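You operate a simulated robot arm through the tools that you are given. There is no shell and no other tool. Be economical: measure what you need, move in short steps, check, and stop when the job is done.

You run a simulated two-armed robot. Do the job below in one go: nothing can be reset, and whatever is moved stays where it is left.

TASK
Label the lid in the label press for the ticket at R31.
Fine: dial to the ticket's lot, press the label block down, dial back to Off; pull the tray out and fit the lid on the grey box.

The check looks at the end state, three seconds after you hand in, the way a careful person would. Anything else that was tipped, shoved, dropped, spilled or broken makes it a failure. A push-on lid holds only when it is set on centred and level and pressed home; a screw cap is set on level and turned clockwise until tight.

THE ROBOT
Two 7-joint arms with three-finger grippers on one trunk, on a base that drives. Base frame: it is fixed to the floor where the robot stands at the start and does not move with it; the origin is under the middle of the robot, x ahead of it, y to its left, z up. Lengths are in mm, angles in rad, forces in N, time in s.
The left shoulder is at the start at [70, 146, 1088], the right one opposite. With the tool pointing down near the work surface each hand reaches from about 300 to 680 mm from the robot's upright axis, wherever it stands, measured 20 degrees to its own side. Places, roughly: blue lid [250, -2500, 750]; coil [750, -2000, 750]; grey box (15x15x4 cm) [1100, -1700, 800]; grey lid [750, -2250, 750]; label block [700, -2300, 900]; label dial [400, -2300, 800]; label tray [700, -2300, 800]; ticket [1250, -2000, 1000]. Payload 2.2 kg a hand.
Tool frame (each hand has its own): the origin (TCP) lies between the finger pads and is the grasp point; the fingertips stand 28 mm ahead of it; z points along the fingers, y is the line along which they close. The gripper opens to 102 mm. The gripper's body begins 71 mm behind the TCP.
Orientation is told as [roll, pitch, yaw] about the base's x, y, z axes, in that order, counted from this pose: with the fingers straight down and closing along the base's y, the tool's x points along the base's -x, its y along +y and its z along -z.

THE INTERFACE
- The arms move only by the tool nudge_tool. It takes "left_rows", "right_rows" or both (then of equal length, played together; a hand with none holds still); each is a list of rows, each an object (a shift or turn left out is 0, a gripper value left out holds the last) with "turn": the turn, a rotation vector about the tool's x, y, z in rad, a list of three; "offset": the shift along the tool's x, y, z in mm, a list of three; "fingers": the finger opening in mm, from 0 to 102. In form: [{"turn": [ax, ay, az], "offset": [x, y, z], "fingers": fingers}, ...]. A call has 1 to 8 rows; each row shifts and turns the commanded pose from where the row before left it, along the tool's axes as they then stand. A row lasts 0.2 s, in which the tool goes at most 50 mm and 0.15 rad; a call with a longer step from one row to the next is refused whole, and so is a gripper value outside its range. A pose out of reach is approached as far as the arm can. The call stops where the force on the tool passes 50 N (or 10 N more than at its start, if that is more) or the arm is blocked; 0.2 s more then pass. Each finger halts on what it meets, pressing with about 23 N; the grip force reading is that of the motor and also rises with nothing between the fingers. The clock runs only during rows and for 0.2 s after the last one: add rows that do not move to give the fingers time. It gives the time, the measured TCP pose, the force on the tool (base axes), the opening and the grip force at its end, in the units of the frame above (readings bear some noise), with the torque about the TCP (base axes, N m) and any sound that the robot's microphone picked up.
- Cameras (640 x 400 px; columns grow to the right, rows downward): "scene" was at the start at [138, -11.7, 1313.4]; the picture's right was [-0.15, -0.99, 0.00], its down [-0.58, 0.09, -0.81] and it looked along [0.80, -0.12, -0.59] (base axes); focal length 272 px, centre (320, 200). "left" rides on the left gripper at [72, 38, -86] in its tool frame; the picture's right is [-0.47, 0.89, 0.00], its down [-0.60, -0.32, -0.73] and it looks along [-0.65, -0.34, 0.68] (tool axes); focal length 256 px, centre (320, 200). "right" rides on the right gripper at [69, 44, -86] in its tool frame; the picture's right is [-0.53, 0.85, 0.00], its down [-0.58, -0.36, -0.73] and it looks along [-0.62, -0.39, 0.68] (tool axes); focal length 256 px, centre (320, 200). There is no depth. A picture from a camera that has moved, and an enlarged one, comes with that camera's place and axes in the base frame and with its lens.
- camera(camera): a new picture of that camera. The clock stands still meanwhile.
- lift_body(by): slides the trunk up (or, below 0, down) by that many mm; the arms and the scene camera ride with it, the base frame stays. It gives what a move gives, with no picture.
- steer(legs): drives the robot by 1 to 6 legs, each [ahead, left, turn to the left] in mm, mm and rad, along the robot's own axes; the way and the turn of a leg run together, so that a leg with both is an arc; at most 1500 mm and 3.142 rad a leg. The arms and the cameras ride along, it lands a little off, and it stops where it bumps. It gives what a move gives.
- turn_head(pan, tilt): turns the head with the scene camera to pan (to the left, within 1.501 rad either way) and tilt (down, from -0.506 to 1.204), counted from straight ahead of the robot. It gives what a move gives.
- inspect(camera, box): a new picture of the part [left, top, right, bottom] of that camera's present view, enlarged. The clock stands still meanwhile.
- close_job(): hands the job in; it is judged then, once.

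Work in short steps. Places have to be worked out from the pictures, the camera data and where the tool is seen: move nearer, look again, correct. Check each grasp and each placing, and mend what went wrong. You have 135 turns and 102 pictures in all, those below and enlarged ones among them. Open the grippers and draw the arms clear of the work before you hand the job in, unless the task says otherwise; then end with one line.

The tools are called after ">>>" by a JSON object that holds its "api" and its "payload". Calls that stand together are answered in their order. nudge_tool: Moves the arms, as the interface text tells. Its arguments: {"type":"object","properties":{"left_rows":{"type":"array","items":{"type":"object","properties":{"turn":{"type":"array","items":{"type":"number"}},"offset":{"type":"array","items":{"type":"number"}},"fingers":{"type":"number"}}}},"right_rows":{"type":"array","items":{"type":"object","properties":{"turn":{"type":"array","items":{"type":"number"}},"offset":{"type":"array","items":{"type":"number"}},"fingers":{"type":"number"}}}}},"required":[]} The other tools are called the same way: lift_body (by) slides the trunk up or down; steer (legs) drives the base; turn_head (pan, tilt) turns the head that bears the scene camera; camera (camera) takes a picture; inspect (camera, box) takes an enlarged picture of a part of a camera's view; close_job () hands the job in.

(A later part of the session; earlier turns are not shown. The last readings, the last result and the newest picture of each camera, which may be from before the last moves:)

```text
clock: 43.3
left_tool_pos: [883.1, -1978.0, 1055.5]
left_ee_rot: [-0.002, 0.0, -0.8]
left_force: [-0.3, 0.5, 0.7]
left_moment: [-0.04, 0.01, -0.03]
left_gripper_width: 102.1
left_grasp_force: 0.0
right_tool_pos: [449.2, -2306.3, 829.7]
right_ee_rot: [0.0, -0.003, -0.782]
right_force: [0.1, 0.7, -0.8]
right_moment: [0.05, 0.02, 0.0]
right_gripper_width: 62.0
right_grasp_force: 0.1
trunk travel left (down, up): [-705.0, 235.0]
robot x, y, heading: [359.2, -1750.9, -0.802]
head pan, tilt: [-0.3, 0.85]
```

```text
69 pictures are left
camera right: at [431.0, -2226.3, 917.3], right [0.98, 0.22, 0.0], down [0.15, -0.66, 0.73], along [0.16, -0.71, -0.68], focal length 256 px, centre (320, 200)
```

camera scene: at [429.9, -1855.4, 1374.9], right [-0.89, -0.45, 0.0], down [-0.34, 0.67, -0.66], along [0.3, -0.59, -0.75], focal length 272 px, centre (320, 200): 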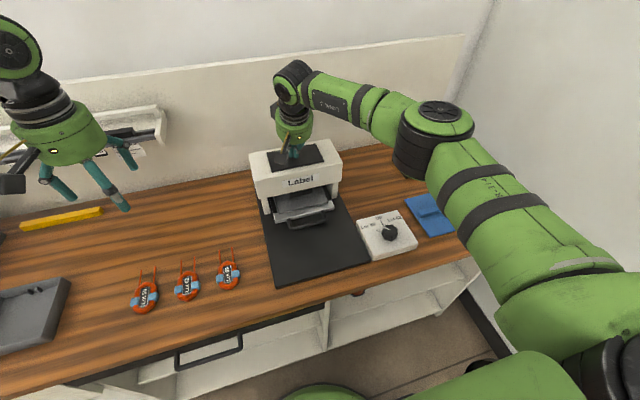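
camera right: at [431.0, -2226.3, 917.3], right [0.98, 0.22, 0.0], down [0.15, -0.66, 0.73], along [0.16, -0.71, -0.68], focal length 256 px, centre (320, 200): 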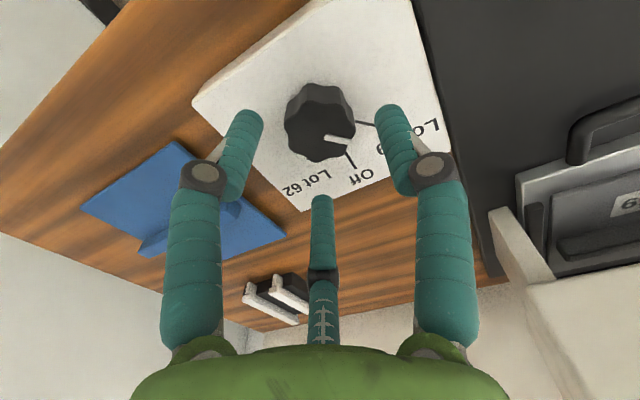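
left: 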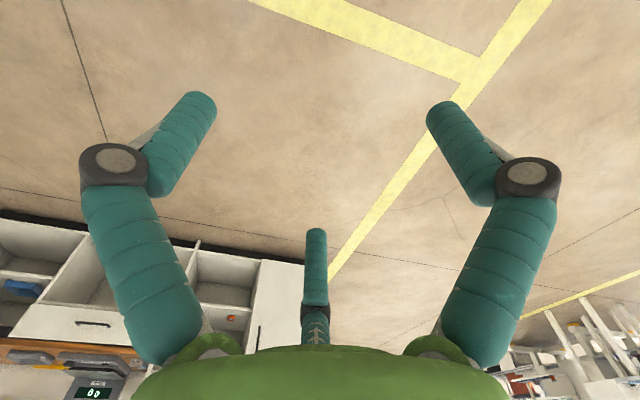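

I lower onto the knob, close, and then turn it back 45° clockwise.

>>> {"api": "nudge_tool", "payload": {"right_rows": [{"offset": [0, 0, 12]}, {"offset": [0, 0, 12]}, {"fingers": 30}, {}, {}]}}

>>> {"api": "nudge_tool", "payload": {"right_rows": [{"turn": [0, 0, 0.131]}, {"turn": [0, 0, 0.131]}, {"turn": [0, 0, 0.131]}, {"turn": [0, 0, 0.131]}, {"turn": [0, 0, 0.131]}, {"turn": [0, 0, 0.131]}, {}]}}

>>> {"api": "inspect", "payload": {"camera": "scene", "box": [320, 180, 440, 270]}}

```text
clock: 44.5
left_tool_pos: [882.6, -1978.6, 1055.7]
left_ee_rot: [0.001, -0.002, -0.8]
left_force: [0.3, 0.1, 0.2]
left_moment: [-0.01, 0.01, -0.01]
left_gripper_width: 102.1
left_grasp_force: 0.1
right_tool_pos: [448.7, -2306.3, 807.0]
right_ee_rot: [0.0, -0.001, -0.783]
right_force: [-2.7, 1.3, 0.4]
right_moment: [0.0, 0.12, 0.01]
right_gripper_width: 39.5
right_grasp_force: 45.6
trunk travel left (down, up): [-705.0, 235.0]
robot x, y, heading: [360.0, -1756.0, -0.799]
head pan, tilt: [-0.3, 0.85]
```

```text
clock: 46.1
left_tool_pos: [879.8, -1979.7, 1057.3]
left_ee_rot: [-0.001, -0.002, -0.801]
left_force: [0.9, 0.0, -1.0]
left_moment: [-0.02, 0.01, 0.01]
left_gripper_width: 102.0
left_grasp_force: 0.1
right_tool_pos: [447.2, -2304.9, 807.0]
right_ee_rot: [0.0, 0.003, -1.571]
right_force: [-16.8, 6.5, -5.8]
right_moment: [0.06, 0.12, 0.03]
right_gripper_width: 39.2
right_grasp_force: 45.0
trunk travel left (down, up): [-705.0, 235.0]
robot x, y, heading: [354.2, -1752.1, -0.8]
head pan, tilt: [-0.3, 0.85]
```

```text
4.44 times, centred on (380, 225) of scene
camera zoom: at [426.5, -1855.2, 1375.1], right [-0.89, -0.45, 0.0], down [-0.34, 0.67, -0.66], along [0.3, -0.59, -0.75], focal length 1208 px, centre (53, 89)
```

zoom: 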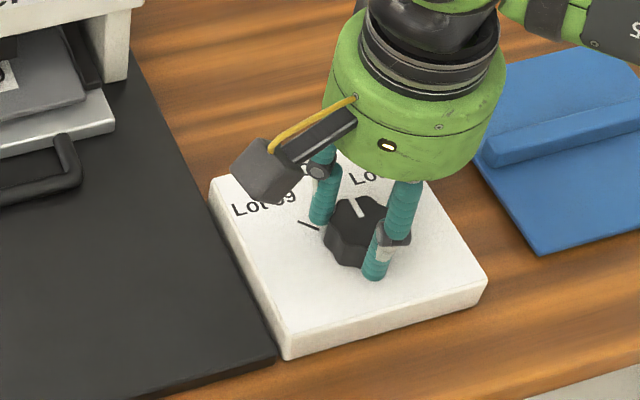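

Turned the full 45°. I release, lift clear, restore yaw and check the pointer.

>>> {"api": "nudge_tool", "payload": {"right_rows": [{"fingers": 62}, {}, {"offset": [0, 0, -30]}, {"offset": [0, 0, -30], "turn": [0, 0, -0.15]}, {"offset": [0, 0, -20], "turn": [0, 0, -0.15]}, {"turn": [0, 0, -0.15]}, {"turn": [0, 0, -0.15]}, {"turn": [0, 0, -0.15]}]}}

>>> {"api": "inspect", "payload": {"camera": "right", "box": [230, 10, 470, 160]}}

```text
clock: 47.9
left_tool_pos: [883.1, -1979.5, 1055.3]
left_ee_rot: [0.0, -0.001, -0.8]
left_force: [0.1, 0.6, -0.4]
left_moment: [-0.01, -0.03, -0.04]
left_gripper_width: 101.8
left_grasp_force: 0.1
right_tool_pos: [451.7, -2306.5, 888.3]
right_ee_rot: [0.002, -0.001, -0.817]
right_force: [0.6, -0.4, 0.2]
right_moment: [0.0, -0.03, -0.03]
right_gripper_width: 61.9
right_grasp_force: 0.1
trunk travel left (down, up): [-705.0, 235.0]
robot x, y, heading: [356.0, -1750.7, -0.797]
head pan, tilt: [-0.3, 0.85]
```

```text
2.67 times, centred on (350, 85) of right
camera zoom: at [434.5, -2226.2, 974.3], right [0.98, 0.19, 0.0], down [0.13, -0.67, 0.73], along [0.14, -0.72, -0.68], focal length 683 px, centre (240, 507)
```

zoom: 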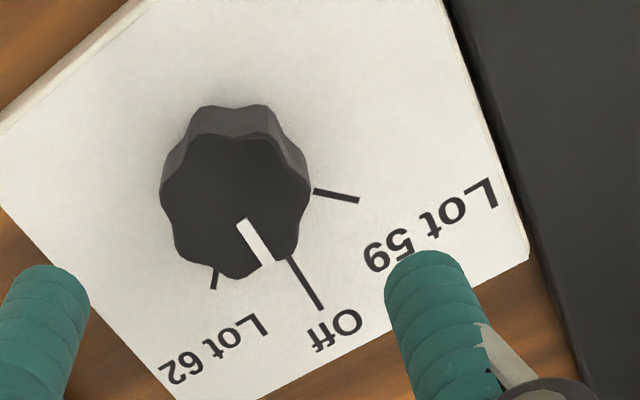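

The dial is back on Off. Next I carry the right hand over the tray handle for a close look.

>>> {"api": "nudge_tool", "payload": {"right_rows": [{"offset": [0, 0, -40], "fingers": 0}, {"offset": [-16, 40, 0]}, {"offset": [-16, 40, 0]}, {"offset": [-16, 40, 0]}, {"offset": [-10, 40, 0]}, {"offset": [0, 40, 0]}, {}]}}

>>> {"api": "camera", "payload": {"camera": "right"}}

>>> {"api": "inspect", "payload": {"camera": "scene", "box": [230, 110, 390, 250]}}

```text
clock: 49.5
left_tool_pos: [883.6, -1979.0, 1055.4]
left_ee_rot: [0.002, 0.0, -0.8]
left_force: [0.2, 0.3, 0.2]
left_moment: [0.01, -0.03, 0.0]
left_gripper_width: 101.8
left_grasp_force: 0.1
right_tool_pos: [635.3, -2211.7, 927.7]
right_ee_rot: [0.001, -0.001, -0.822]
right_force: [0.4, 0.1, -0.2]
right_moment: [0.02, 0.01, 0.03]
right_gripper_width: 1.8
right_grasp_force: 23.3
trunk travel left (down, up): [-705.0, 235.0]
robot x, y, heading: [357.5, -1752.6, -0.803]
head pan, tilt: [-0.3, 0.85]
```

```text
66 pictures are left
camera right: at [619.7, -2131.3, 1014.7], right [0.98, 0.18, 0.0], down [0.12, -0.67, 0.73], along [0.14, -0.72, -0.68], focal length 256 px, centre (320, 200)
```

right: 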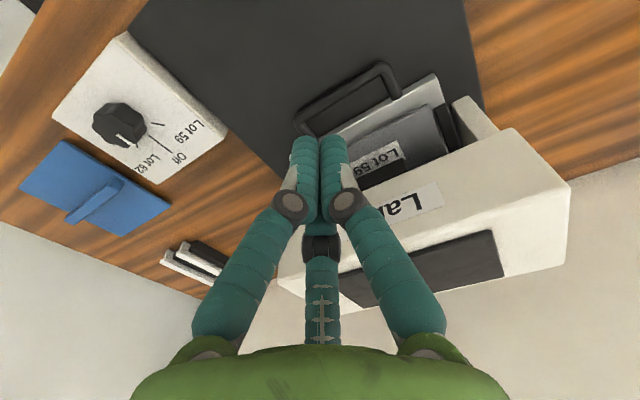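

```text
2.86 times, centred on (310, 180) of scene
camera zoom: at [428.9, -1856.3, 1374.9], right [-0.89, -0.45, 0.0], down [-0.34, 0.67, -0.66], along [0.3, -0.59, -0.75], focal length 776 px, centre (349, 257)
```

zoom: 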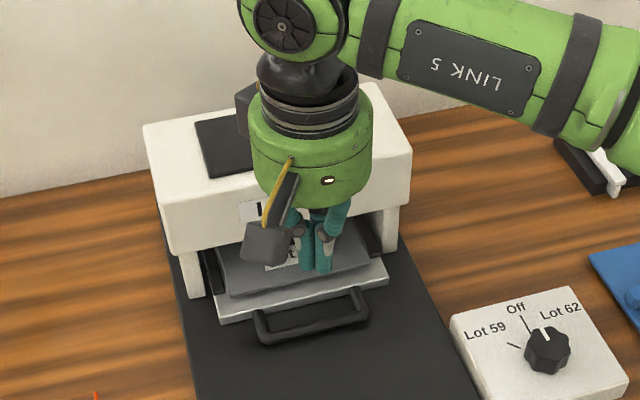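

The handle bar runs about (694,-2203)–(624,-2271) at z≈768. I'll hook it from behind with closed, slightly forward-tilted fingers: first hover above the gap.

>>> {"api": "nudge_tool", "payload": {"right_rows": [{"offset": [-25, 0, 0], "turn": [0, 0, -0.022]}, {"offset": [-26, 0, 0]}, {"offset": [0, 0, 30]}, {"offset": [0, 0, 30]}, {"turn": [0, -0.15, 0]}, {"turn": [0, -0.15, 0]}, {}]}}

>>> {"api": "camera", "payload": {"camera": "right"}}

>>> {"api": "inspect", "payload": {"camera": "scene", "box": [250, 150, 370, 240]}}

```text
clock: 51.1
left_tool_pos: [884.3, -1978.8, 1054.4]
left_ee_rot: [0.002, 0.0, -0.799]
left_force: [0.2, 0.4, 0.6]
left_moment: [-0.02, -0.01, 0.02]
left_gripper_width: 102.1
left_grasp_force: 0.2
right_tool_pos: [673.1, -2248.3, 866.7]
right_ee_rot: [0.002, -0.301, -0.801]
right_force: [-0.5, -0.1, -0.3]
right_moment: [0.0, 0.03, -0.01]
right_gripper_width: 2.0
right_grasp_force: 22.3
trunk travel left (down, up): [-705.0, 235.0]
robot x, y, heading: [358.1, -1750.9, -0.8]
head pan, tilt: [-0.3, 0.85]
```

```text
64 pictures are left
camera right: at [639.7, -2152.3, 929.9], right [0.96, 0.22, 0.16], down [-0.03, -0.49, 0.87], along [0.27, -0.84, -0.47], focal length 256 px, centre (320, 200)
```

right: 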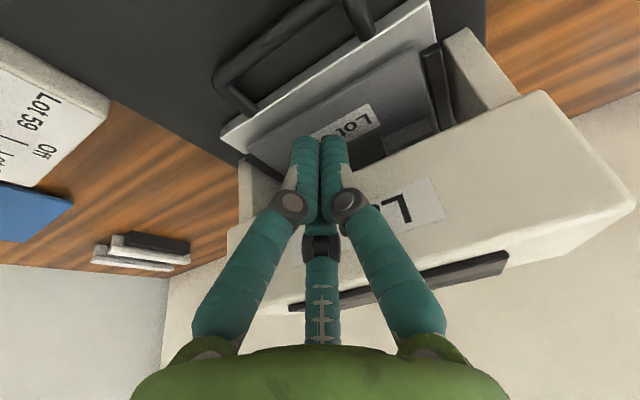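

```text
4.44 times, centred on (310, 195) of scene
camera zoom: at [430.6, -1855.8, 1374.8], right [-0.89, -0.45, 0.0], down [-0.34, 0.67, -0.66], along [0.3, -0.59, -0.75], focal length 1208 px, centre (364, 222)
```

zoom: 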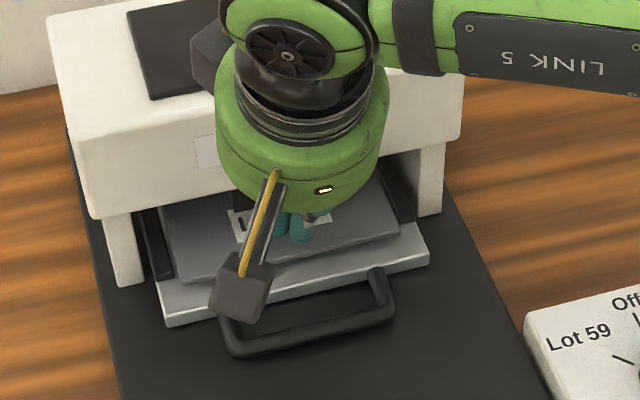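

The gap centre is at about (671,-2252). I shift back 8 mm and go straight down 80 mm behind the bar.

>>> {"api": "nudge_tool", "payload": {"right_rows": [{"offset": [7.6, -2, -2.4]}, {"offset": [5.9, 0, 19.1]}, {"offset": [5.9, 0, 19.1]}, {"offset": [5.9, 0, 19.1]}, {"offset": [3.9, 0, 12.6]}, {"offset": [2, 0, 6.5]}, {}]}}

>>> {"api": "camera", "payload": {"camera": "right"}}

>>> {"api": "inspect", "payload": {"camera": "scene", "box": [250, 150, 370, 240]}}

```text
clock: 52.7
left_tool_pos: [881.0, -1975.4, 1055.8]
left_ee_rot: [0.0, -0.004, -0.802]
left_force: [-0.4, 1.2, -0.5]
left_moment: [-0.02, 0.01, 0.02]
left_gripper_width: 102.0
left_grasp_force: 0.1
right_tool_pos: [666.4, -2243.5, 797.7]
right_ee_rot: [0.005, -0.318, -0.802]
right_force: [-1.7, -3.2, 36.6]
right_moment: [-0.09, 0.31, 0.09]
right_gripper_width: 2.3
right_grasp_force: 22.9
trunk travel left (down, up): [-705.0, 235.0]
robot x, y, heading: [357.5, -1750.8, -0.799]
head pan, tilt: [-0.3, 0.85]
```

```text
62 pictures are left
camera right: at [632.7, -2147.4, 857.8], right [0.96, 0.23, 0.17], down [-0.04, -0.49, 0.87], along [0.28, -0.84, -0.46], focal length 256 px, centre (320, 200)
```

right: 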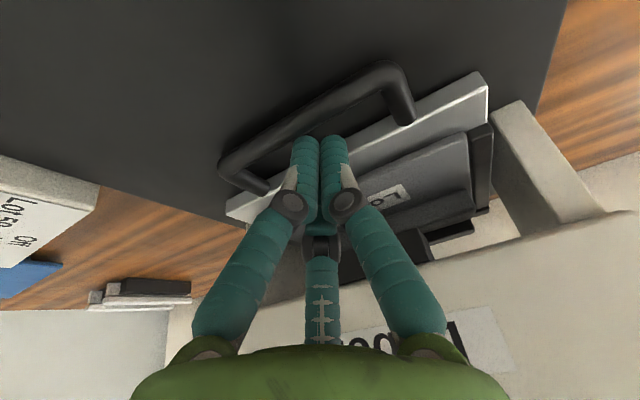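

```text
4.44 times, centred on (310, 195) of scene
camera zoom: at [425.9, -1850.7, 1376.0], right [-0.89, -0.45, 0.0], down [-0.34, 0.67, -0.66], along [0.3, -0.59, -0.75], focal length 1208 px, centre (364, 222)
```

zoom: 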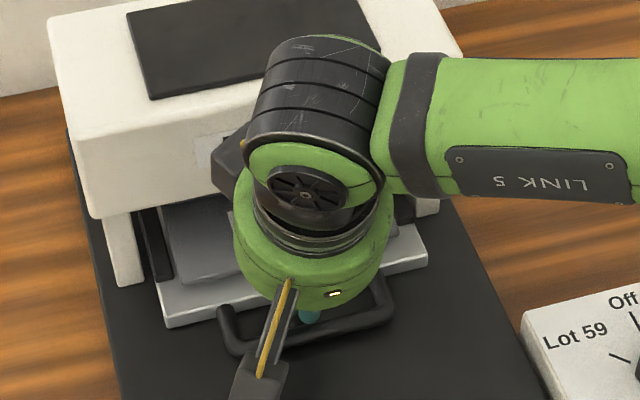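

The tips met something at z≈771, maybe the tray's front edge. I back up, shift 7 mm toward the bar and try again.

>>> {"api": "nudge_tool", "payload": {"right_rows": [{"offset": [-4, 0, -13]}, {"offset": [6.7, 0, -2.1]}, {"offset": [3, 0, 9.6]}, {"offset": [2, 0, 6.4]}, {}]}}

```text
clock: 53.8
left_tool_pos: [877.9, -1975.0, 1058.3]
left_ee_rot: [0.0, -0.006, -0.802]
left_force: [0.1, 0.3, 0.1]
left_moment: [-0.01, 0.04, 0.01]
left_gripper_width: 101.8
left_grasp_force: 0.1
right_tool_pos: [658.4, -2238.8, 797.4]
right_ee_rot: [0.001, -0.32, -0.802]
right_force: [-18.8, 14.1, 28.9]
right_moment: [0.16, 0.75, -0.17]
right_gripper_width: 2.2
right_grasp_force: 23.0
trunk travel left (down, up): [-705.0, 235.0]
robot x, y, heading: [359.0, -1750.9, -0.797]
head pan, tilt: [-0.3, 0.85]
stopped in row 5 (right hand): the force on the tool passed its limit at 53 N (the readings are from after the stop); the commanded pose is now the measured one
```

Same floor height again, so this could be the mat. I look closely.

>>> {"api": "inspect", "payload": {"camera": "right", "box": [200, 40, 520, 240]}}

```text
2.00 times, centred on (360, 140) of right
camera zoom: at [624.9, -2142.7, 857.3], right [0.96, 0.22, 0.17], down [-0.04, -0.48, 0.87], along [0.28, -0.85, -0.45], focal length 512 px, centre (240, 320)
```

zoom: 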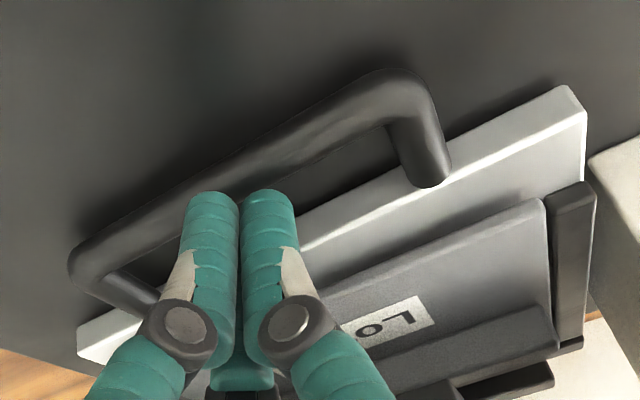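

The tip is now over the bar itself. I go back to the gap position, keep light contact height, and pull to test engagement.

>>> {"api": "nudge_tool", "payload": {"right_rows": [{"offset": [-4.7, 0, -14.2]}, {"offset": [-10.5, 0, 3.5]}, {"offset": [4.3, 0, 13]}, {"offset": [1, 0, 3]}, {}, {"offset": [9.5, 0, -3.1]}, {"offset": [9.5, 0, -3.1]}, {"offset": [9.5, 0, -3.1]}]}}

>>> {"api": "inspect", "payload": {"camera": "right", "box": [200, 40, 520, 240]}}

```text
clock: 55.6
left_tool_pos: [884.0, -1979.1, 1055.3]
left_ee_rot: [0.001, -0.002, -0.8]
left_force: [0.8, 0.7, -0.2]
left_moment: [-0.01, 0.01, -0.01]
left_gripper_width: 102.2
left_grasp_force: 0.0
right_tool_pos: [649.6, -2229.0, 788.6]
right_ee_rot: [0.004, -0.316, -0.801]
right_force: [0.7, -0.2, 6.8]
right_moment: [-0.03, -0.04, 0.01]
right_gripper_width: 2.1
right_grasp_force: 22.6
trunk travel left (down, up): [-705.0, 235.0]
robot x, y, heading: [360.2, -1753.5, -0.802]
head pan, tilt: [-0.3, 0.85]
```

```text
2.00 times, centred on (360, 140) of right
camera zoom: at [615.4, -2133.0, 850.0], right [0.96, 0.22, 0.17], down [-0.04, -0.49, 0.87], along [0.28, -0.84, -0.46], focal length 512 px, centre (240, 320)
```

zoom: 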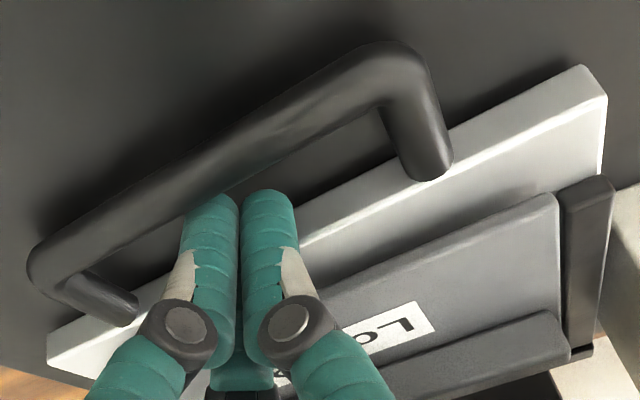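

The fingers are now down behind the bar. I pull the tray back 120 mm.

>>> {"api": "nudge_tool", "payload": {"right_rows": [{"offset": [14.3, 0, -4.6]}, {"offset": [14.3, 0, -4.6]}, {"offset": [14.3, 0, -4.6]}, {"offset": [14.3, 0, -4.6]}, {"offset": [14.3, 0, -4.6]}, {"offset": [14.3, 0, -4.6]}, {"offset": [14.3, 0, -4.6]}, {"offset": [14.3, 0, -4.6]}]}}

>>> {"api": "camera", "payload": {"camera": "scene"}}

```text
clock: 57.4
left_tool_pos: [882.5, -1978.7, 1055.4]
left_ee_rot: [0.0, -0.004, -0.8]
left_force: [-0.2, 0.9, 0.2]
left_moment: [-0.01, 0.02, 0.02]
left_gripper_width: 101.9
left_grasp_force: 0.0
right_tool_pos: [563.9, -2142.8, 788.0]
right_ee_rot: [0.004, -0.318, -0.8]
right_force: [-1.2, 0.0, 17.1]
right_moment: [-0.01, -0.05, 0.02]
right_gripper_width: 1.8
right_grasp_force: 22.9
trunk travel left (down, up): [-705.0, 235.0]
robot x, y, heading: [357.5, -1751.3, -0.799]
head pan, tilt: [-0.3, 0.85]
```

```text
58 pictures are left
camera scene: at [427.6, -1853.4, 1375.3], right [-0.89, -0.45, 0.0], down [-0.34, 0.67, -0.66], along [0.3, -0.59, -0.75], focal length 272 px, centre (320, 200)
```

scene: 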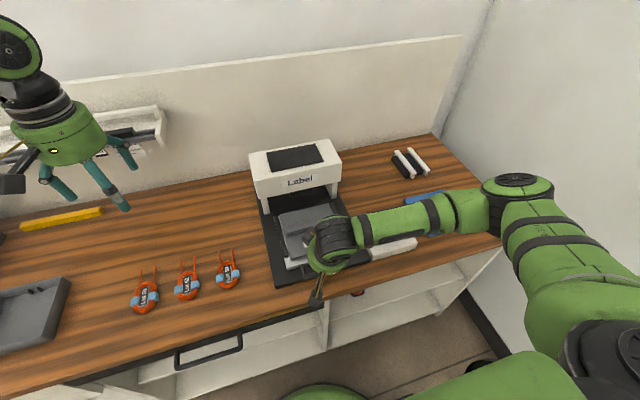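

The tray is coming out. I enlarge to see whether the lid is fully clear of the housing.

>>> {"api": "inspect", "payload": {"camera": "scene", "box": [240, 130, 400, 300]}}

```text
2.35 times, centred on (320, 215) of scene
camera zoom: at [427.6, -1853.4, 1375.3], right [-0.89, -0.45, 0.0], down [-0.34, 0.67, -0.66], along [0.3, -0.59, -0.75], focal length 639 px, centre (320, 165)
```

zoom: 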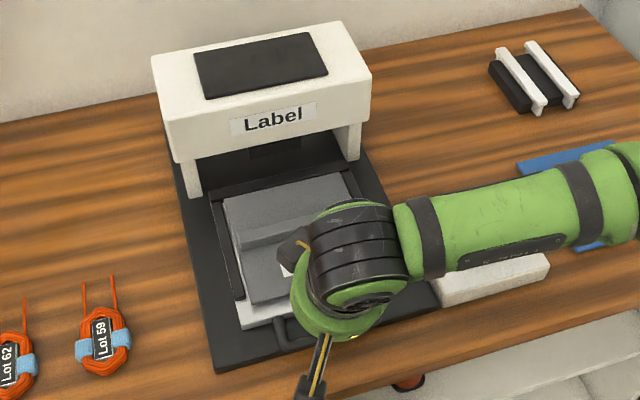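

The lid is fully out with its ridge handle accessible and its rear edge clear of the housing. I ease off, lift the hand and straighten it.

>>> {"api": "nudge_tool", "payload": {"right_rows": [{"offset": [-4.5, 0, 1.2]}, {"offset": [-9.4, 0, -28.5]}, {"offset": [-12.5, 0, -38]}, {"offset": [-12.5, 0, -38]}, {"turn": [0, 0.15, 0]}, {"turn": [0, 0.15, 0]}, {"turn": [0, 0.018, 0]}, {}]}}

>>> {"api": "camera", "payload": {"camera": "right"}}

>>> {"api": "inspect", "payload": {"camera": "scene", "box": [240, 130, 400, 300]}}

```text
clock: 59.2
left_tool_pos: [883.1, -1979.6, 1055.6]
left_ee_rot: [-0.001, 0.001, -0.801]
left_force: [-0.1, 0.6, -0.3]
left_moment: [0.0, -0.02, -0.02]
left_gripper_width: 101.9
left_grasp_force: 0.1
right_tool_pos: [569.9, -2146.3, 898.6]
right_ee_rot: [0.003, 0.003, -0.8]
right_force: [0.3, 0.2, -0.4]
right_moment: [-0.01, -0.03, 0.0]
right_gripper_width: 2.2
right_grasp_force: 22.8
trunk travel left (down, up): [-705.0, 235.0]
robot x, y, heading: [356.6, -1750.0, -0.803]
head pan, tilt: [-0.3, 0.85]
```

```text
56 pictures are left
camera right: at [551.9, -2067.2, 985.5], right [0.98, 0.21, 0.0], down [0.14, -0.67, 0.73], along [0.15, -0.71, -0.69], focal length 256 px, centre (320, 200)
```

right: 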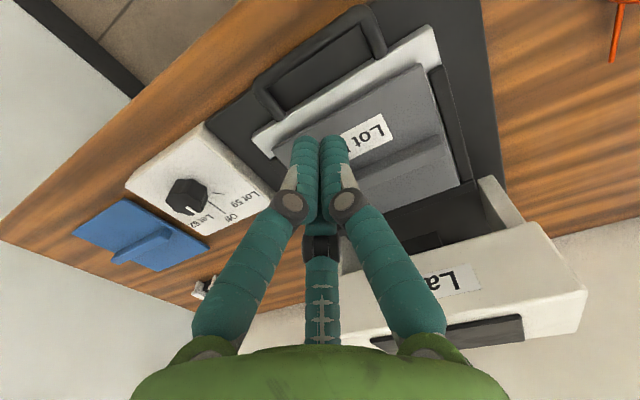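

```text
2.35 times, centred on (320, 215) of scene
camera zoom: at [429.4, -1855.7, 1374.9], right [-0.89, -0.45, 0.0], down [-0.34, 0.67, -0.66], along [0.3, -0.59, -0.75], focal length 639 px, centre (320, 165)
```

zoom: 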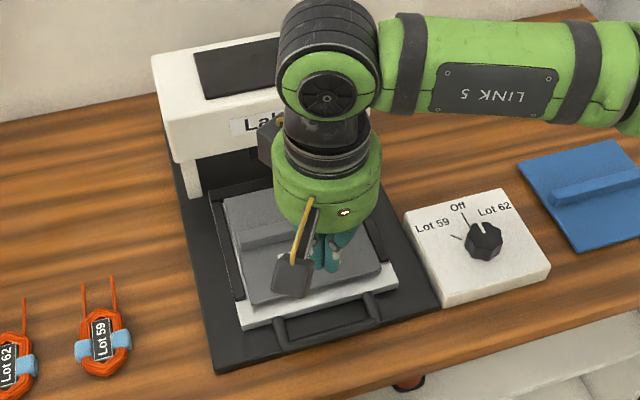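

The lid centre is ≈ (640,-2219), edges at exactly 45°, with the ridge through the centre running left-right. I'll take it with the left hand (less driving to the box), so first I park the right hand up and right.

>>> {"api": "nudge_tool", "payload": {"right_rows": [{"offset": [0, 0, -45]}, {"offset": [0, 0, -45]}, {"offset": [0, -30, -40]}, {"offset": [0, -45, -20]}, {"offset": [0, -48, 0]}, {"offset": [0, -48, 0]}, {"offset": [0, -48, 0]}, {"offset": [0, -48, 0]}]}}

>>> {"api": "nudge_tool", "payload": {"left_rows": [{"turn": [0, 0, -0.15]}, {"turn": [0, 0, -0.15]}, {"turn": [0, 0, -0.15]}, {"turn": [0, 0, -0.15]}, {"turn": [0, 0, -0.15]}, {"turn": [0, 0, -0.15]}, {"turn": [0, 0, -0.15]}, {"turn": [0, 0, -0.15]}]}}

```text
clock: 61.0
left_tool_pos: [881.2, -1980.2, 1055.4]
left_ee_rot: [0.002, -0.001, -0.8]
left_force: [0.3, -0.2, 0.2]
left_moment: [-0.01, -0.01, 0.01]
left_gripper_width: 101.9
left_grasp_force: 0.1
right_tool_pos: [373.8, -2336.9, 1045.9]
right_ee_rot: [0.003, 0.001, -0.798]
right_force: [-0.8, 0.7, 0.1]
right_moment: [0.01, 0.0, -0.05]
right_gripper_width: 2.0
right_grasp_force: 22.7
trunk travel left (down, up): [-705.0, 235.0]
robot x, y, heading: [356.0, -1749.9, -0.8]
head pan, tilt: [-0.3, 0.85]
```

```text
clock: 62.8
left_tool_pos: [882.8, -1979.4, 1054.2]
left_ee_rot: [0.0, -0.001, 0.401]
left_force: [-0.2, 0.1, 0.6]
left_moment: [0.02, -0.02, 0.02]
left_gripper_width: 102.3
left_grasp_force: 0.0
right_tool_pos: [376.7, -2336.1, 1046.7]
right_ee_rot: [0.003, 0.004, -0.8]
right_force: [-0.1, -0.2, -0.6]
right_moment: [0.0, 0.0, 0.01]
right_gripper_width: 2.2
right_grasp_force: 23.3
trunk travel left (down, up): [-705.0, 235.0]
robot x, y, heading: [357.4, -1751.2, -0.802]
head pan, tilt: [-0.3, 0.85]
```

Yaw works on the left arm. I finish the turn to +0.785 and move over the lid at height.

>>> {"api": "nudge_tool", "payload": {"left_rows": [{"turn": [0, 0, -0.13], "fingers": 60}, {"turn": [0, 0, -0.13]}, {"turn": [0, 0, -0.125]}, {"offset": [43, 0, 0]}, {"offset": [43, 0, 0]}, {"offset": [43, 0, 0]}, {"offset": [43, 0, 0]}, {}]}}

>>> {"api": "nudge_tool", "payload": {"left_rows": [{"offset": [43, 0, 10]}, {"offset": [43, 0, 20]}, {"offset": [43, 0, 25]}, {"offset": [41, 2, 25]}, {"offset": [0, 0, 40]}, {"offset": [0, 0, 35]}, {}]}}

>>> {"api": "camera", "payload": {"camera": "left"}}

>>> {"api": "camera", "payload": {"camera": "scene"}}

```text
clock: 64.6
left_tool_pos: [762.3, -2098.5, 1053.4]
left_ee_rot: [0.0, 0.001, 0.783]
left_force: [0.5, -0.1, -1.4]
left_moment: [-0.04, 0.05, 0.02]
left_gripper_width: 60.1
left_grasp_force: 0.0
right_tool_pos: [376.9, -2335.8, 1047.0]
right_ee_rot: [0.002, 0.001, -0.8]
right_force: [0.2, 0.6, -0.6]
right_moment: [-0.01, 0.05, -0.03]
right_gripper_width: 2.3
right_grasp_force: 23.1
trunk travel left (down, up): [-705.0, 235.0]
robot x, y, heading: [355.2, -1751.2, -0.8]
head pan, tilt: [-0.3, 0.85]
```

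```text
clock: 66.2
left_tool_pos: [640.8, -2221.4, 899.2]
left_ee_rot: [-0.002, 0.0, 0.782]
left_force: [0.8, 0.8, -0.8]
left_moment: [0.0, -0.03, 0.0]
left_gripper_width: 60.1
left_grasp_force: 0.1
right_tool_pos: [376.9, -2337.2, 1046.2]
right_ee_rot: [0.004, 0.003, -0.8]
right_force: [-0.5, 0.0, -0.8]
right_moment: [-0.02, -0.03, -0.01]
right_gripper_width: 2.2
right_grasp_force: 23.1
trunk travel left (down, up): [-705.0, 235.0]
robot x, y, heading: [353.4, -1750.4, -0.811]
head pan, tilt: [-0.3, 0.85]
```

```text
54 pictures are left
camera left: at [561.9, -2245.6, 984.3], right [-0.29, 0.96, 0.0], down [0.65, 0.2, 0.73], along [0.7, 0.21, -0.68], focal length 256 px, centre (320, 200)
```

left: 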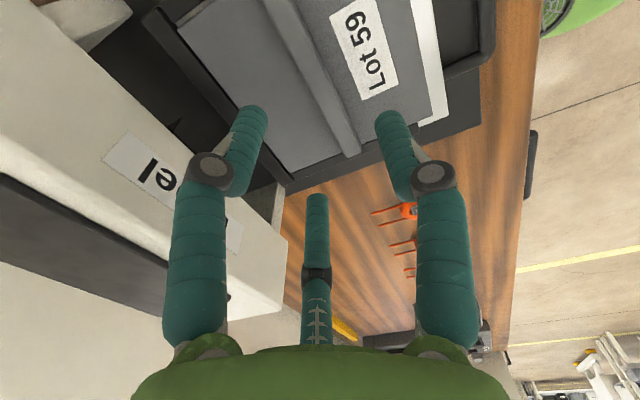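

```text
53 pictures are left
camera scene: at [428.7, -1855.6, 1374.9], right [-0.89, -0.45, 0.0], down [-0.34, 0.67, -0.66], along [0.3, -0.59, -0.75], focal length 272 px, centre (320, 200)
```

scene: 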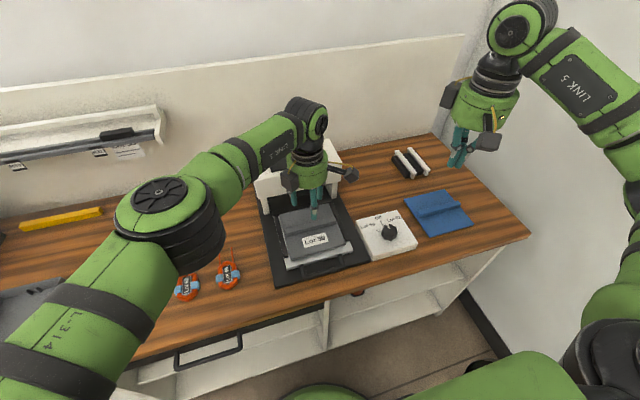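

The left hand is lined up over the ridge. I descend to just astride it and check.

>>> {"api": "nudge_tool", "payload": {"left_rows": [{"offset": [0, 0, 25]}, {"offset": [0, 0, 25]}, {"offset": [0, 0, 20]}, {"offset": [0, 0, 8]}, {}]}}

>>> {"api": "camera", "payload": {"camera": "left"}}

>>> {"api": "inspect", "payload": {"camera": "scene", "box": [250, 140, 370, 280]}}

```text
clock: 67.4
left_tool_pos: [644.1, -2212.8, 821.1]
left_ee_rot: [0.0, 0.003, 0.785]
left_force: [-0.5, -0.2, -0.7]
left_moment: [-0.01, 0.02, 0.01]
left_gripper_width: 60.0
left_grasp_force: 0.0
left hand out of reach, approached as far as the arm can: row 3
right_tool_pos: [377.7, -2337.2, 1045.1]
right_ee_rot: [0.002, 0.004, -0.8]
right_force: [0.1, -0.2, -0.1]
right_moment: [-0.03, 0.0, 0.01]
right_gripper_width: 2.2
right_grasp_force: 23.3
trunk travel left (down, up): [-705.0, 235.0]
robot x, y, heading: [353.4, -1749.1, -0.799]
head pan, tilt: [-0.3, 0.85]
```

```text
52 pictures are left
camera left: at [564.3, -2237.2, 907.4], right [-0.29, 0.96, 0.0], down [0.65, 0.2, 0.73], along [0.7, 0.21, -0.68], focal length 256 px, centre (320, 200)
```

left: 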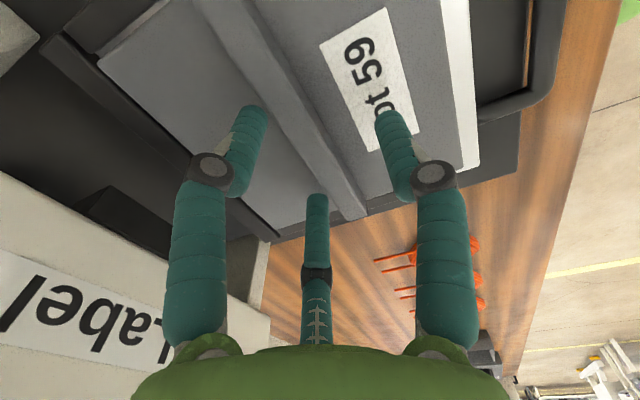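

```text
2.86 times, centred on (310, 210) of scene
camera zoom: at [429.8, -1856.2, 1374.7], right [-0.89, -0.45, 0.0], down [-0.34, 0.67, -0.66], along [0.3, -0.59, -0.75], focal length 776 px, centre (349, 171)
```

zoom: 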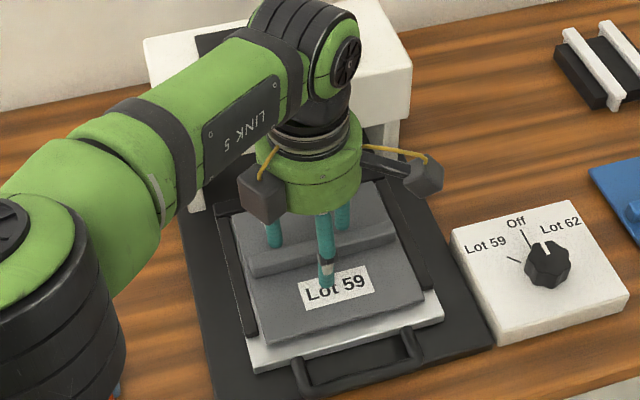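

The reach gets short with the trunk raised. I lift the hand 85 mm and lower the trunk 80 mm to get comfortable reach.

>>> {"api": "nudge_tool", "payload": {"left_rows": [{"offset": [0, 0, -45]}, {"offset": [0, 0, -40]}, {}]}}

>>> {"api": "lift_body", "payload": {"by": -80}}

```text
clock: 68.2
left_tool_pos: [641.6, -2216.7, 906.2]
left_ee_rot: [0.0, -0.002, 0.784]
left_force: [-0.5, -0.1, 0.2]
left_moment: [0.0, -0.02, 0.0]
left_gripper_width: 59.8
left_grasp_force: 0.0
right_tool_pos: [376.7, -2336.0, 1046.3]
right_ee_rot: [0.002, 0.005, -0.801]
right_force: [-0.5, 0.2, -0.5]
right_moment: [0.03, 0.01, -0.01]
right_gripper_width: 2.3
right_grasp_force: 22.8
trunk travel left (down, up): [-705.0, 235.0]
robot x, y, heading: [356.6, -1756.7, -0.802]
head pan, tilt: [-0.3, 0.85]
```

```text
clock: 69.4
left_tool_pos: [641.8, -2214.7, 825.7]
left_ee_rot: [-0.002, 0.0, 0.783]
left_force: [0.3, 0.3, 0.3]
left_moment: [-0.01, 0.01, -0.02]
left_gripper_width: 60.2
left_grasp_force: 0.0
right_tool_pos: [376.4, -2336.0, 965.5]
right_ee_rot: [0.001, 0.003, -0.799]
right_force: [-0.4, 0.6, -0.2]
right_moment: [-0.02, 0.02, 0.01]
right_gripper_width: 2.4
right_grasp_force: 22.9
trunk travel left (down, up): [-625.0, 315.0]
robot x, y, heading: [357.6, -1750.2, -0.796]
head pan, tilt: [-0.3, 0.85]
```

I adjust 4 mm forward and descend to grip depth, feeling for the lid surface.

>>> {"api": "nudge_tool", "payload": {"left_rows": [{"offset": [4, -4, 0]}, {"offset": [0, 0, 5]}, {"offset": [0, 0, 4]}, {"offset": [0, 0, 3]}, {}]}}

>>> {"api": "camera", "payload": {"camera": "left"}}

>>> {"api": "inspect", "payload": {"camera": "scene", "box": [250, 120, 370, 240]}}

```text
clock: 70.6
left_tool_pos: [642.0, -2221.0, 816.3]
left_ee_rot: [-0.001, -0.001, 0.784]
left_force: [0.0, 1.0, 0.8]
left_moment: [-0.03, 0.01, 0.02]
left_gripper_width: 60.0
left_grasp_force: 0.0
right_tool_pos: [377.0, -2337.0, 966.4]
right_ee_rot: [0.001, 0.003, -0.8]
right_force: [-0.1, 0.8, -0.3]
right_moment: [-0.02, 0.0, 0.0]
right_gripper_width: 2.4
right_grasp_force: 22.7
trunk travel left (down, up): [-625.0, 315.0]
robot x, y, heading: [361.2, -1751.4, -0.803]
head pan, tilt: [-0.3, 0.85]
```

```text
50 pictures are left
camera left: at [563.9, -2245.9, 901.3], right [-0.3, 0.96, 0.0], down [0.65, 0.2, 0.73], along [0.7, 0.22, -0.68], focal length 256 px, centre (320, 200)
```

left: 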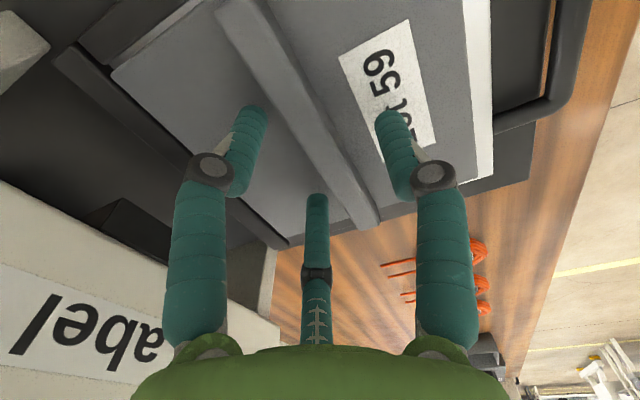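

```text
3.33 times, centred on (310, 180) of scene
camera zoom: at [429.5, -1855.6, 1294.9], right [-0.89, -0.45, 0.0], down [-0.34, 0.67, -0.66], along [0.3, -0.59, -0.75], focal length 906 px, centre (353, 267)
```

zoom: 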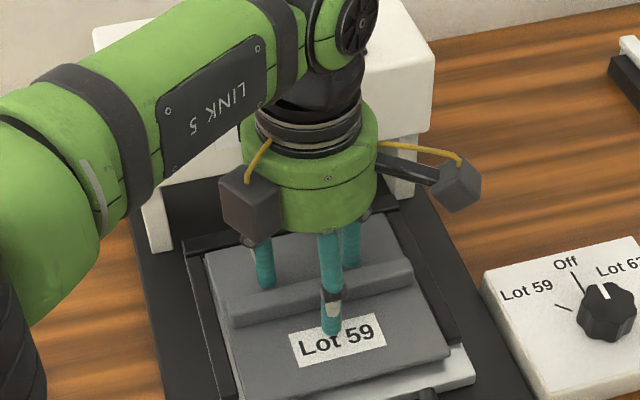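

Not yet in contact. I go down a few mm more, then close on the ridge.

>>> {"api": "nudge_tool", "payload": {"left_rows": [{"offset": [0, 0, 2]}, {"offset": [0, 0, 2]}, {"offset": [0, 0, 2]}, {}]}}

```text
clock: 71.6
left_tool_pos: [642.1, -2220.9, 809.6]
left_ee_rot: [0.0, 0.001, 0.784]
left_force: [0.2, 0.8, -1.0]
left_moment: [-0.01, 0.0, 0.01]
left_gripper_width: 59.9
left_grasp_force: 0.1
right_tool_pos: [375.8, -2335.6, 965.5]
right_ee_rot: [0.003, 0.003, -0.799]
right_force: [0.7, 0.5, 0.5]
right_moment: [-0.02, 0.0, -0.02]
right_gripper_width: 2.2
right_grasp_force: 23.3
trunk travel left (down, up): [-625.0, 315.0]
robot x, y, heading: [358.0, -1751.9, -0.797]
head pan, tilt: [-0.3, 0.85]
```

Tips at 782 and free. I close on the ridge.

>>> {"api": "nudge_tool", "payload": {"left_rows": [{"fingers": 40}, {"fingers": 10}, {}, {}]}}

>>> {"api": "inspect", "payload": {"camera": "scene", "box": [250, 120, 370, 240]}}

```text
clock: 72.6
left_tool_pos: [642.5, -2220.6, 809.9]
left_ee_rot: [0.001, 0.0, 0.783]
left_force: [0.0, 0.5, -0.1]
left_moment: [0.03, 0.0, -0.01]
left_gripper_width: 24.5
left_grasp_force: 23.1
right_tool_pos: [376.7, -2334.6, 966.4]
right_ee_rot: [0.0, 0.005, -0.8]
right_force: [0.0, 0.6, 0.1]
right_moment: [0.0, 0.0, -0.01]
right_gripper_width: 2.2
right_grasp_force: 22.9
trunk travel left (down, up): [-625.0, 315.0]
robot x, y, heading: [359.3, -1753.9, -0.799]
head pan, tilt: [-0.3, 0.85]
```

```text
3.33 times, centred on (310, 180) of scene
camera zoom: at [429.4, -1855.6, 1294.9], right [-0.89, -0.45, 0.0], down [-0.34, 0.67, -0.66], along [0.3, -0.59, -0.75], focal length 906 px, centre (353, 267)
```

zoom: 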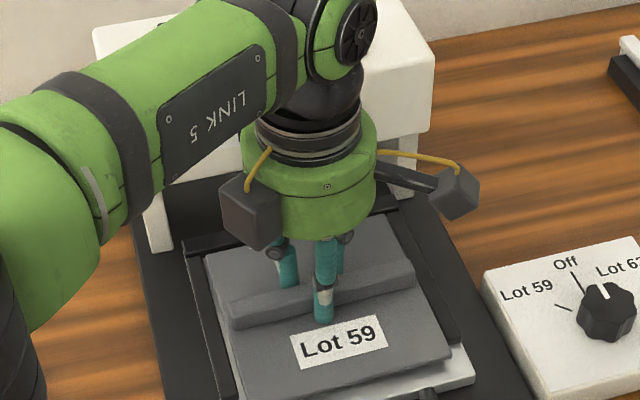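

It is held at 24.5 mm. For a deeper grip and so the tips can press on the lid plate later, I open slightly, go down to contact and close again.

>>> {"api": "nudge_tool", "payload": {"left_rows": [{"fingers": 42}, {}, {"offset": [0, 0, 3]}, {"offset": [0, 0, 3]}, {"offset": [0, 0, 3]}, {}]}}

```text
clock: 74.0
left_tool_pos: [641.1, -2219.5, 809.5]
left_ee_rot: [-0.015, 0.004, 0.781]
left_force: [0.4, 1.5, 45.8]
left_moment: [0.65, 0.52, 0.01]
left_gripper_width: 42.5
left_grasp_force: 0.1
right_tool_pos: [374.6, -2331.4, 970.6]
right_ee_rot: [-0.001, -0.003, -0.801]
right_force: [0.0, -0.9, 0.1]
right_moment: [0.04, -0.01, -0.01]
right_gripper_width: 2.0
right_grasp_force: 23.0
trunk travel left (down, up): [-625.0, 315.0]
robot x, y, heading: [361.8, -1750.5, -0.806]
head pan, tilt: [-0.3, 0.85]
```

The lid plate is right there at tip z≈781. I relieve the force and close again.

>>> {"api": "nudge_tool", "payload": {"left_rows": [{"offset": [0, 0, -5]}, {"offset": [0, 0, -3.5]}, {"fingers": 25}, {"fingers": 10}, {}, {}]}}

```text
clock: 75.4
left_tool_pos: [642.8, -2219.3, 809.2]
left_ee_rot: [-0.002, 0.0, 0.782]
left_force: [-1.1, 0.9, 9.6]
left_moment: [0.04, 0.09, -0.05]
left_gripper_width: 24.3
left_grasp_force: 23.0
right_tool_pos: [376.3, -2336.0, 967.5]
right_ee_rot: [0.0, 0.003, -0.8]
right_force: [-0.2, -0.4, -0.4]
right_moment: [0.01, 0.0, -0.02]
right_gripper_width: 2.2
right_grasp_force: 23.0
trunk travel left (down, up): [-625.0, 315.0]
robot x, y, heading: [358.9, -1750.6, -0.806]
head pan, tilt: [-0.3, 0.85]
```

Gripped with tips at the plate. I lift slowly 120 mm and check that the lid comes along while the tray stays.

>>> {"api": "nudge_tool", "payload": {"left_rows": [{"offset": [0, 0, -8]}, {"offset": [0, 0, -12]}, {"offset": [0, 0, -25]}, {"offset": [0, 0, -35]}, {"offset": [0, 0, -40]}, {}]}}

>>> {"api": "camera", "payload": {"camera": "scene"}}

>>> {"api": "camera", "payload": {"camera": "left"}}

```text
clock: 76.8
left_tool_pos: [642.6, -2221.9, 926.8]
left_ee_rot: [0.002, 0.0, 0.784]
left_force: [0.3, -0.4, -0.9]
left_moment: [0.0, 0.0, 0.0]
left_gripper_width: 24.5
left_grasp_force: 23.2
right_tool_pos: [377.7, -2336.9, 964.7]
right_ee_rot: [0.003, 0.003, -0.799]
right_force: [0.5, -0.6, -0.4]
right_moment: [0.0, -0.03, 0.0]
right_gripper_width: 2.3
right_grasp_force: 23.7
trunk travel left (down, up): [-625.0, 315.0]
robot x, y, heading: [358.8, -1754.1, -0.801]
head pan, tilt: [-0.3, 0.85]
```

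```text
47 pictures are left
camera scene: at [429.9, -1856.1, 1294.8], right [-0.89, -0.45, 0.0], down [-0.34, 0.67, -0.66], along [0.3, -0.59, -0.75], focal length 272 px, centre (320, 200)
```

scene: 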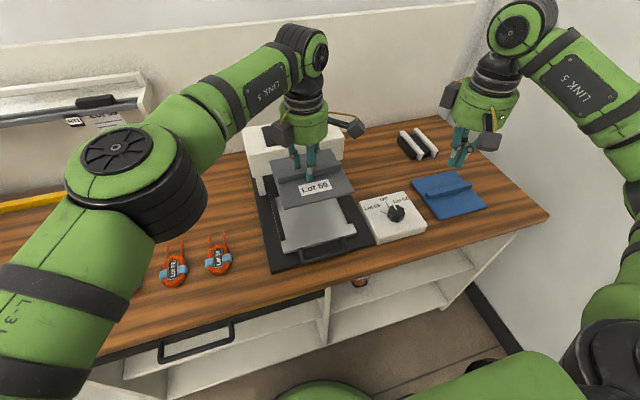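

```text
46 pictures are left
camera left: at [564.3, -2244.9, 1013.8], right [-0.29, 0.96, 0.0], down [0.65, 0.2, 0.73], along [0.7, 0.22, -0.68], focal length 256 px, centre (320, 200)
```

left: 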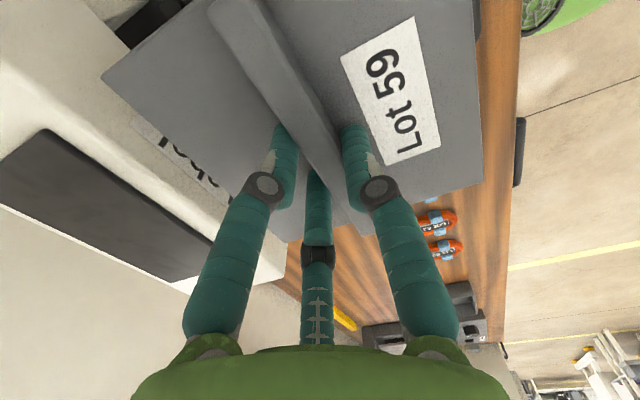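

The lid is up and level, centred on the TCP within a few mm. I look left at the grey box before driving.

>>> {"api": "turn_head", "payload": {"pan": 0.6, "tilt": 0.7}}

>>> {"api": "camera", "payload": {"camera": "scene"}}

```text
clock: 78.0
left_tool_pos: [642.5, -2220.2, 926.6]
left_ee_rot: [0.0, 0.0, 0.783]
left_force: [-0.1, -0.7, -0.1]
left_moment: [-0.02, -0.02, -0.02]
left_gripper_width: 24.2
left_grasp_force: 23.2
right_tool_pos: [376.6, -2335.8, 965.8]
right_ee_rot: [0.001, 0.003, -0.8]
right_force: [0.3, 0.2, 0.0]
right_moment: [0.01, -0.01, 0.02]
right_gripper_width: 2.3
right_grasp_force: 22.4
trunk travel left (down, up): [-625.0, 315.0]
robot x, y, heading: [356.3, -1750.0, -0.797]
head pan, tilt: [0.6, 0.7]
```

```text
45 pictures are left
camera scene: at [477.4, -1803.1, 1307.1], right [-0.2, -0.98, 0.0], down [-0.63, 0.13, -0.76], along [0.75, -0.15, -0.64], focal length 272 px, centre (320, 200)
```

scene: 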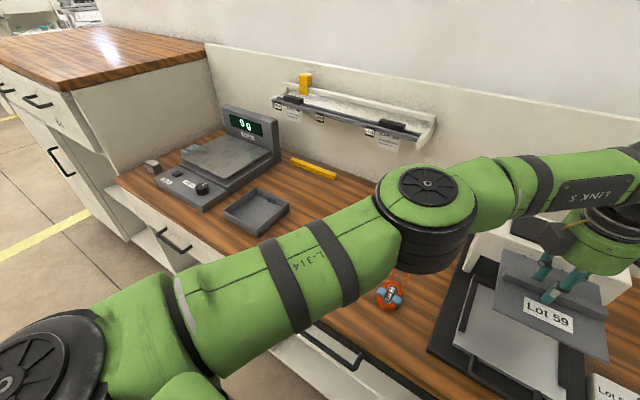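

The box is at ≈ (1067,-1739), i.e. 488 ahead and 518 left; the left cabinet is far enough. I drive 330 mm left with the lid held.

>>> {"api": "steer", "payload": {"legs": [[0, 330, 0]]}}

>>> {"api": "turn_head", "payload": {"pan": 0.35, "tilt": 0.85}}

>>> {"api": "camera", "payload": {"camera": "scene"}}

```text
clock: 80.2
left_tool_pos: [883.5, -1985.4, 928.9]
left_ee_rot: [0.0, 0.0, 0.779]
left_force: [-0.3, -0.6, -1.4]
left_moment: [0.01, 0.01, 0.01]
left_gripper_width: 24.4
left_grasp_force: 22.9
right_tool_pos: [618.6, -2101.3, 967.1]
right_ee_rot: [0.005, 0.004, -0.8]
right_force: [0.0, 0.3, -0.3]
right_moment: [0.01, 0.0, -0.01]
right_gripper_width: 2.1
right_grasp_force: 23.1
trunk travel left (down, up): [-625.0, 315.0]
robot x, y, heading: [603.2, -1514.5, -0.803]
head pan, tilt: [0.6, 0.7]
```

```text
clock: 81.0
left_tool_pos: [884.8, -1985.3, 928.1]
left_ee_rot: [0.0, 0.001, 0.78]
left_force: [0.1, -0.4, -0.1]
left_moment: [0.04, 0.02, 0.0]
left_gripper_width: 24.4
left_grasp_force: 23.1
right_tool_pos: [619.9, -2101.3, 965.4]
right_ee_rot: [0.0, 0.002, -0.8]
right_force: [-0.2, -0.7, -0.1]
right_moment: [-0.02, -0.03, -0.02]
right_gripper_width: 2.2
right_grasp_force: 23.2
trunk travel left (down, up): [-625.0, 315.0]
robot x, y, heading: [599.3, -1515.9, -0.802]
head pan, tilt: [0.351, 0.85]
```

```text
44 pictures are left
camera scene: at [708.1, -1584.9, 1294.9], right [-0.44, -0.9, 0.0], down [-0.68, 0.33, -0.66], along [0.59, -0.29, -0.75], focal length 272 px, centre (320, 200)
```

scene: 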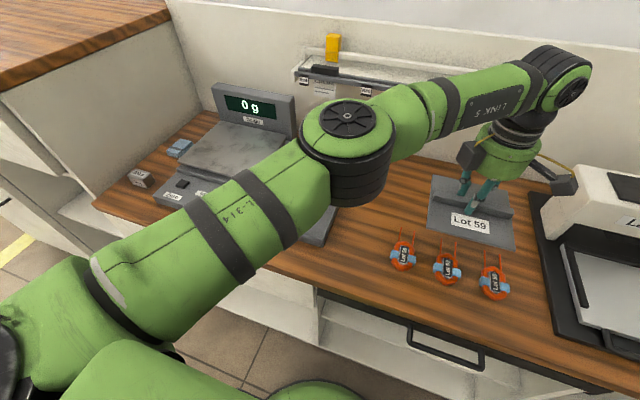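

The arm hides the box from the head camera. I move the lid partway (120 left, 45 back) and look again.

>>> {"api": "nudge_tool", "payload": {"left_rows": [{"offset": [-40, 15, 0]}, {"offset": [-40, 15, 0]}, {"offset": [-40, 15, 0]}, {}]}}

>>> {"api": "camera", "payload": {"camera": "scene"}}

>>> {"api": "camera", "payload": {"camera": "left"}}

```text
clock: 82.0
left_tool_pos: [938.0, -1870.5, 927.5]
left_ee_rot: [-0.001, -0.002, 0.78]
left_force: [-1.0, -0.4, -0.8]
left_moment: [0.06, 0.0, 0.01]
left_gripper_width: 24.2
left_grasp_force: 22.3
right_tool_pos: [618.9, -2101.6, 965.5]
right_ee_rot: [0.002, 0.004, -0.802]
right_force: [0.1, -0.5, 0.2]
right_moment: [-0.01, 0.0, -0.06]
right_gripper_width: 2.2
right_grasp_force: 22.7
trunk travel left (down, up): [-625.0, 315.0]
robot x, y, heading: [601.8, -1513.5, -0.805]
head pan, tilt: [0.351, 0.85]
```

```text
43 pictures are left
camera scene: at [707.5, -1585.9, 1294.9], right [-0.44, -0.9, 0.0], down [-0.68, 0.33, -0.66], along [0.59, -0.29, -0.75], focal length 272 px, centre (320, 200)
```

scene: 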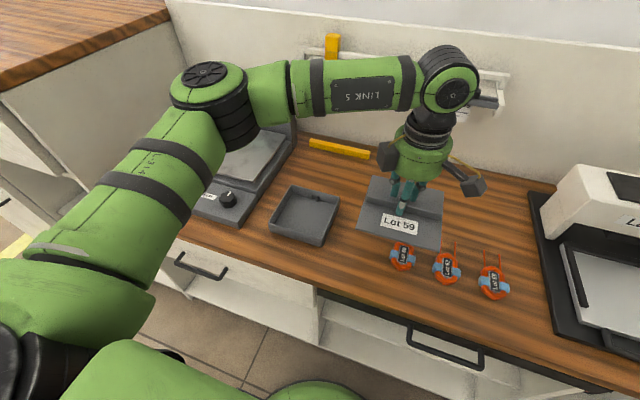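

```text
42 pictures are left
camera left: at [859.5, -1894.6, 1013.7], right [-0.29, 0.96, 0.0], down [0.65, 0.2, 0.73], along [0.7, 0.21, -0.68], focal length 256 px, centre (320, 200)
```

left: 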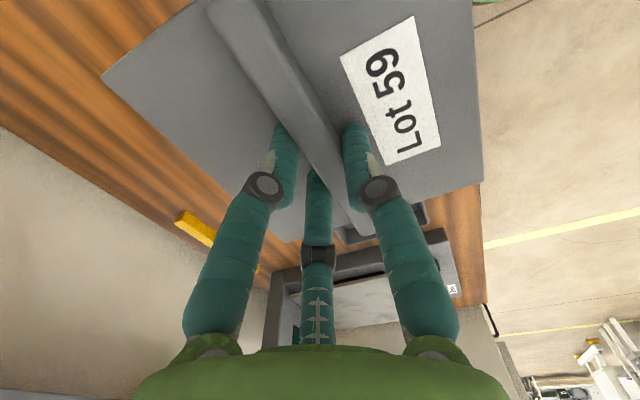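

The box is in clear view now. I enlarge it together with the lid.

>>> {"api": "inspect", "payload": {"camera": "scene", "box": [260, 160, 450, 270]}}

```text
3.37 times, centred on (355, 215) of scene
camera zoom: at [707.5, -1585.9, 1294.9], right [-0.44, -0.9, 0.0], down [-0.68, 0.33, -0.66], along [0.59, -0.29, -0.75], focal length 915 px, centre (202, 150)
```

zoom: 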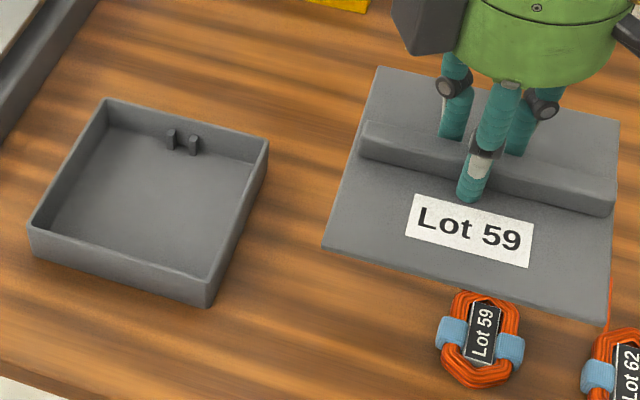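

Box corners give its centre around (1090,-1735), edges at 45°. There are two small lugs inside its rear wall, so I look more closely at the box interior.

>>> {"api": "inspect", "payload": {"camera": "scene", "box": [265, 180, 345, 250]}}

```text
5.71 times, centred on (305, 215) of scene
camera zoom: at [707.5, -1585.9, 1294.9], right [-0.44, -0.9, 0.0], down [-0.68, 0.33, -0.66], along [0.59, -0.29, -0.75], focal length 1553 px, centre (406, 114)
```

zoom: 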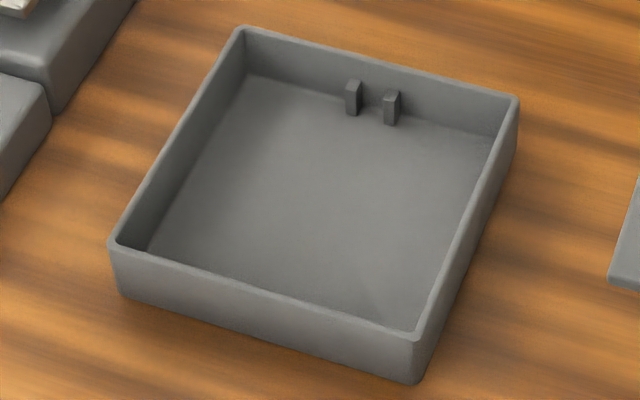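

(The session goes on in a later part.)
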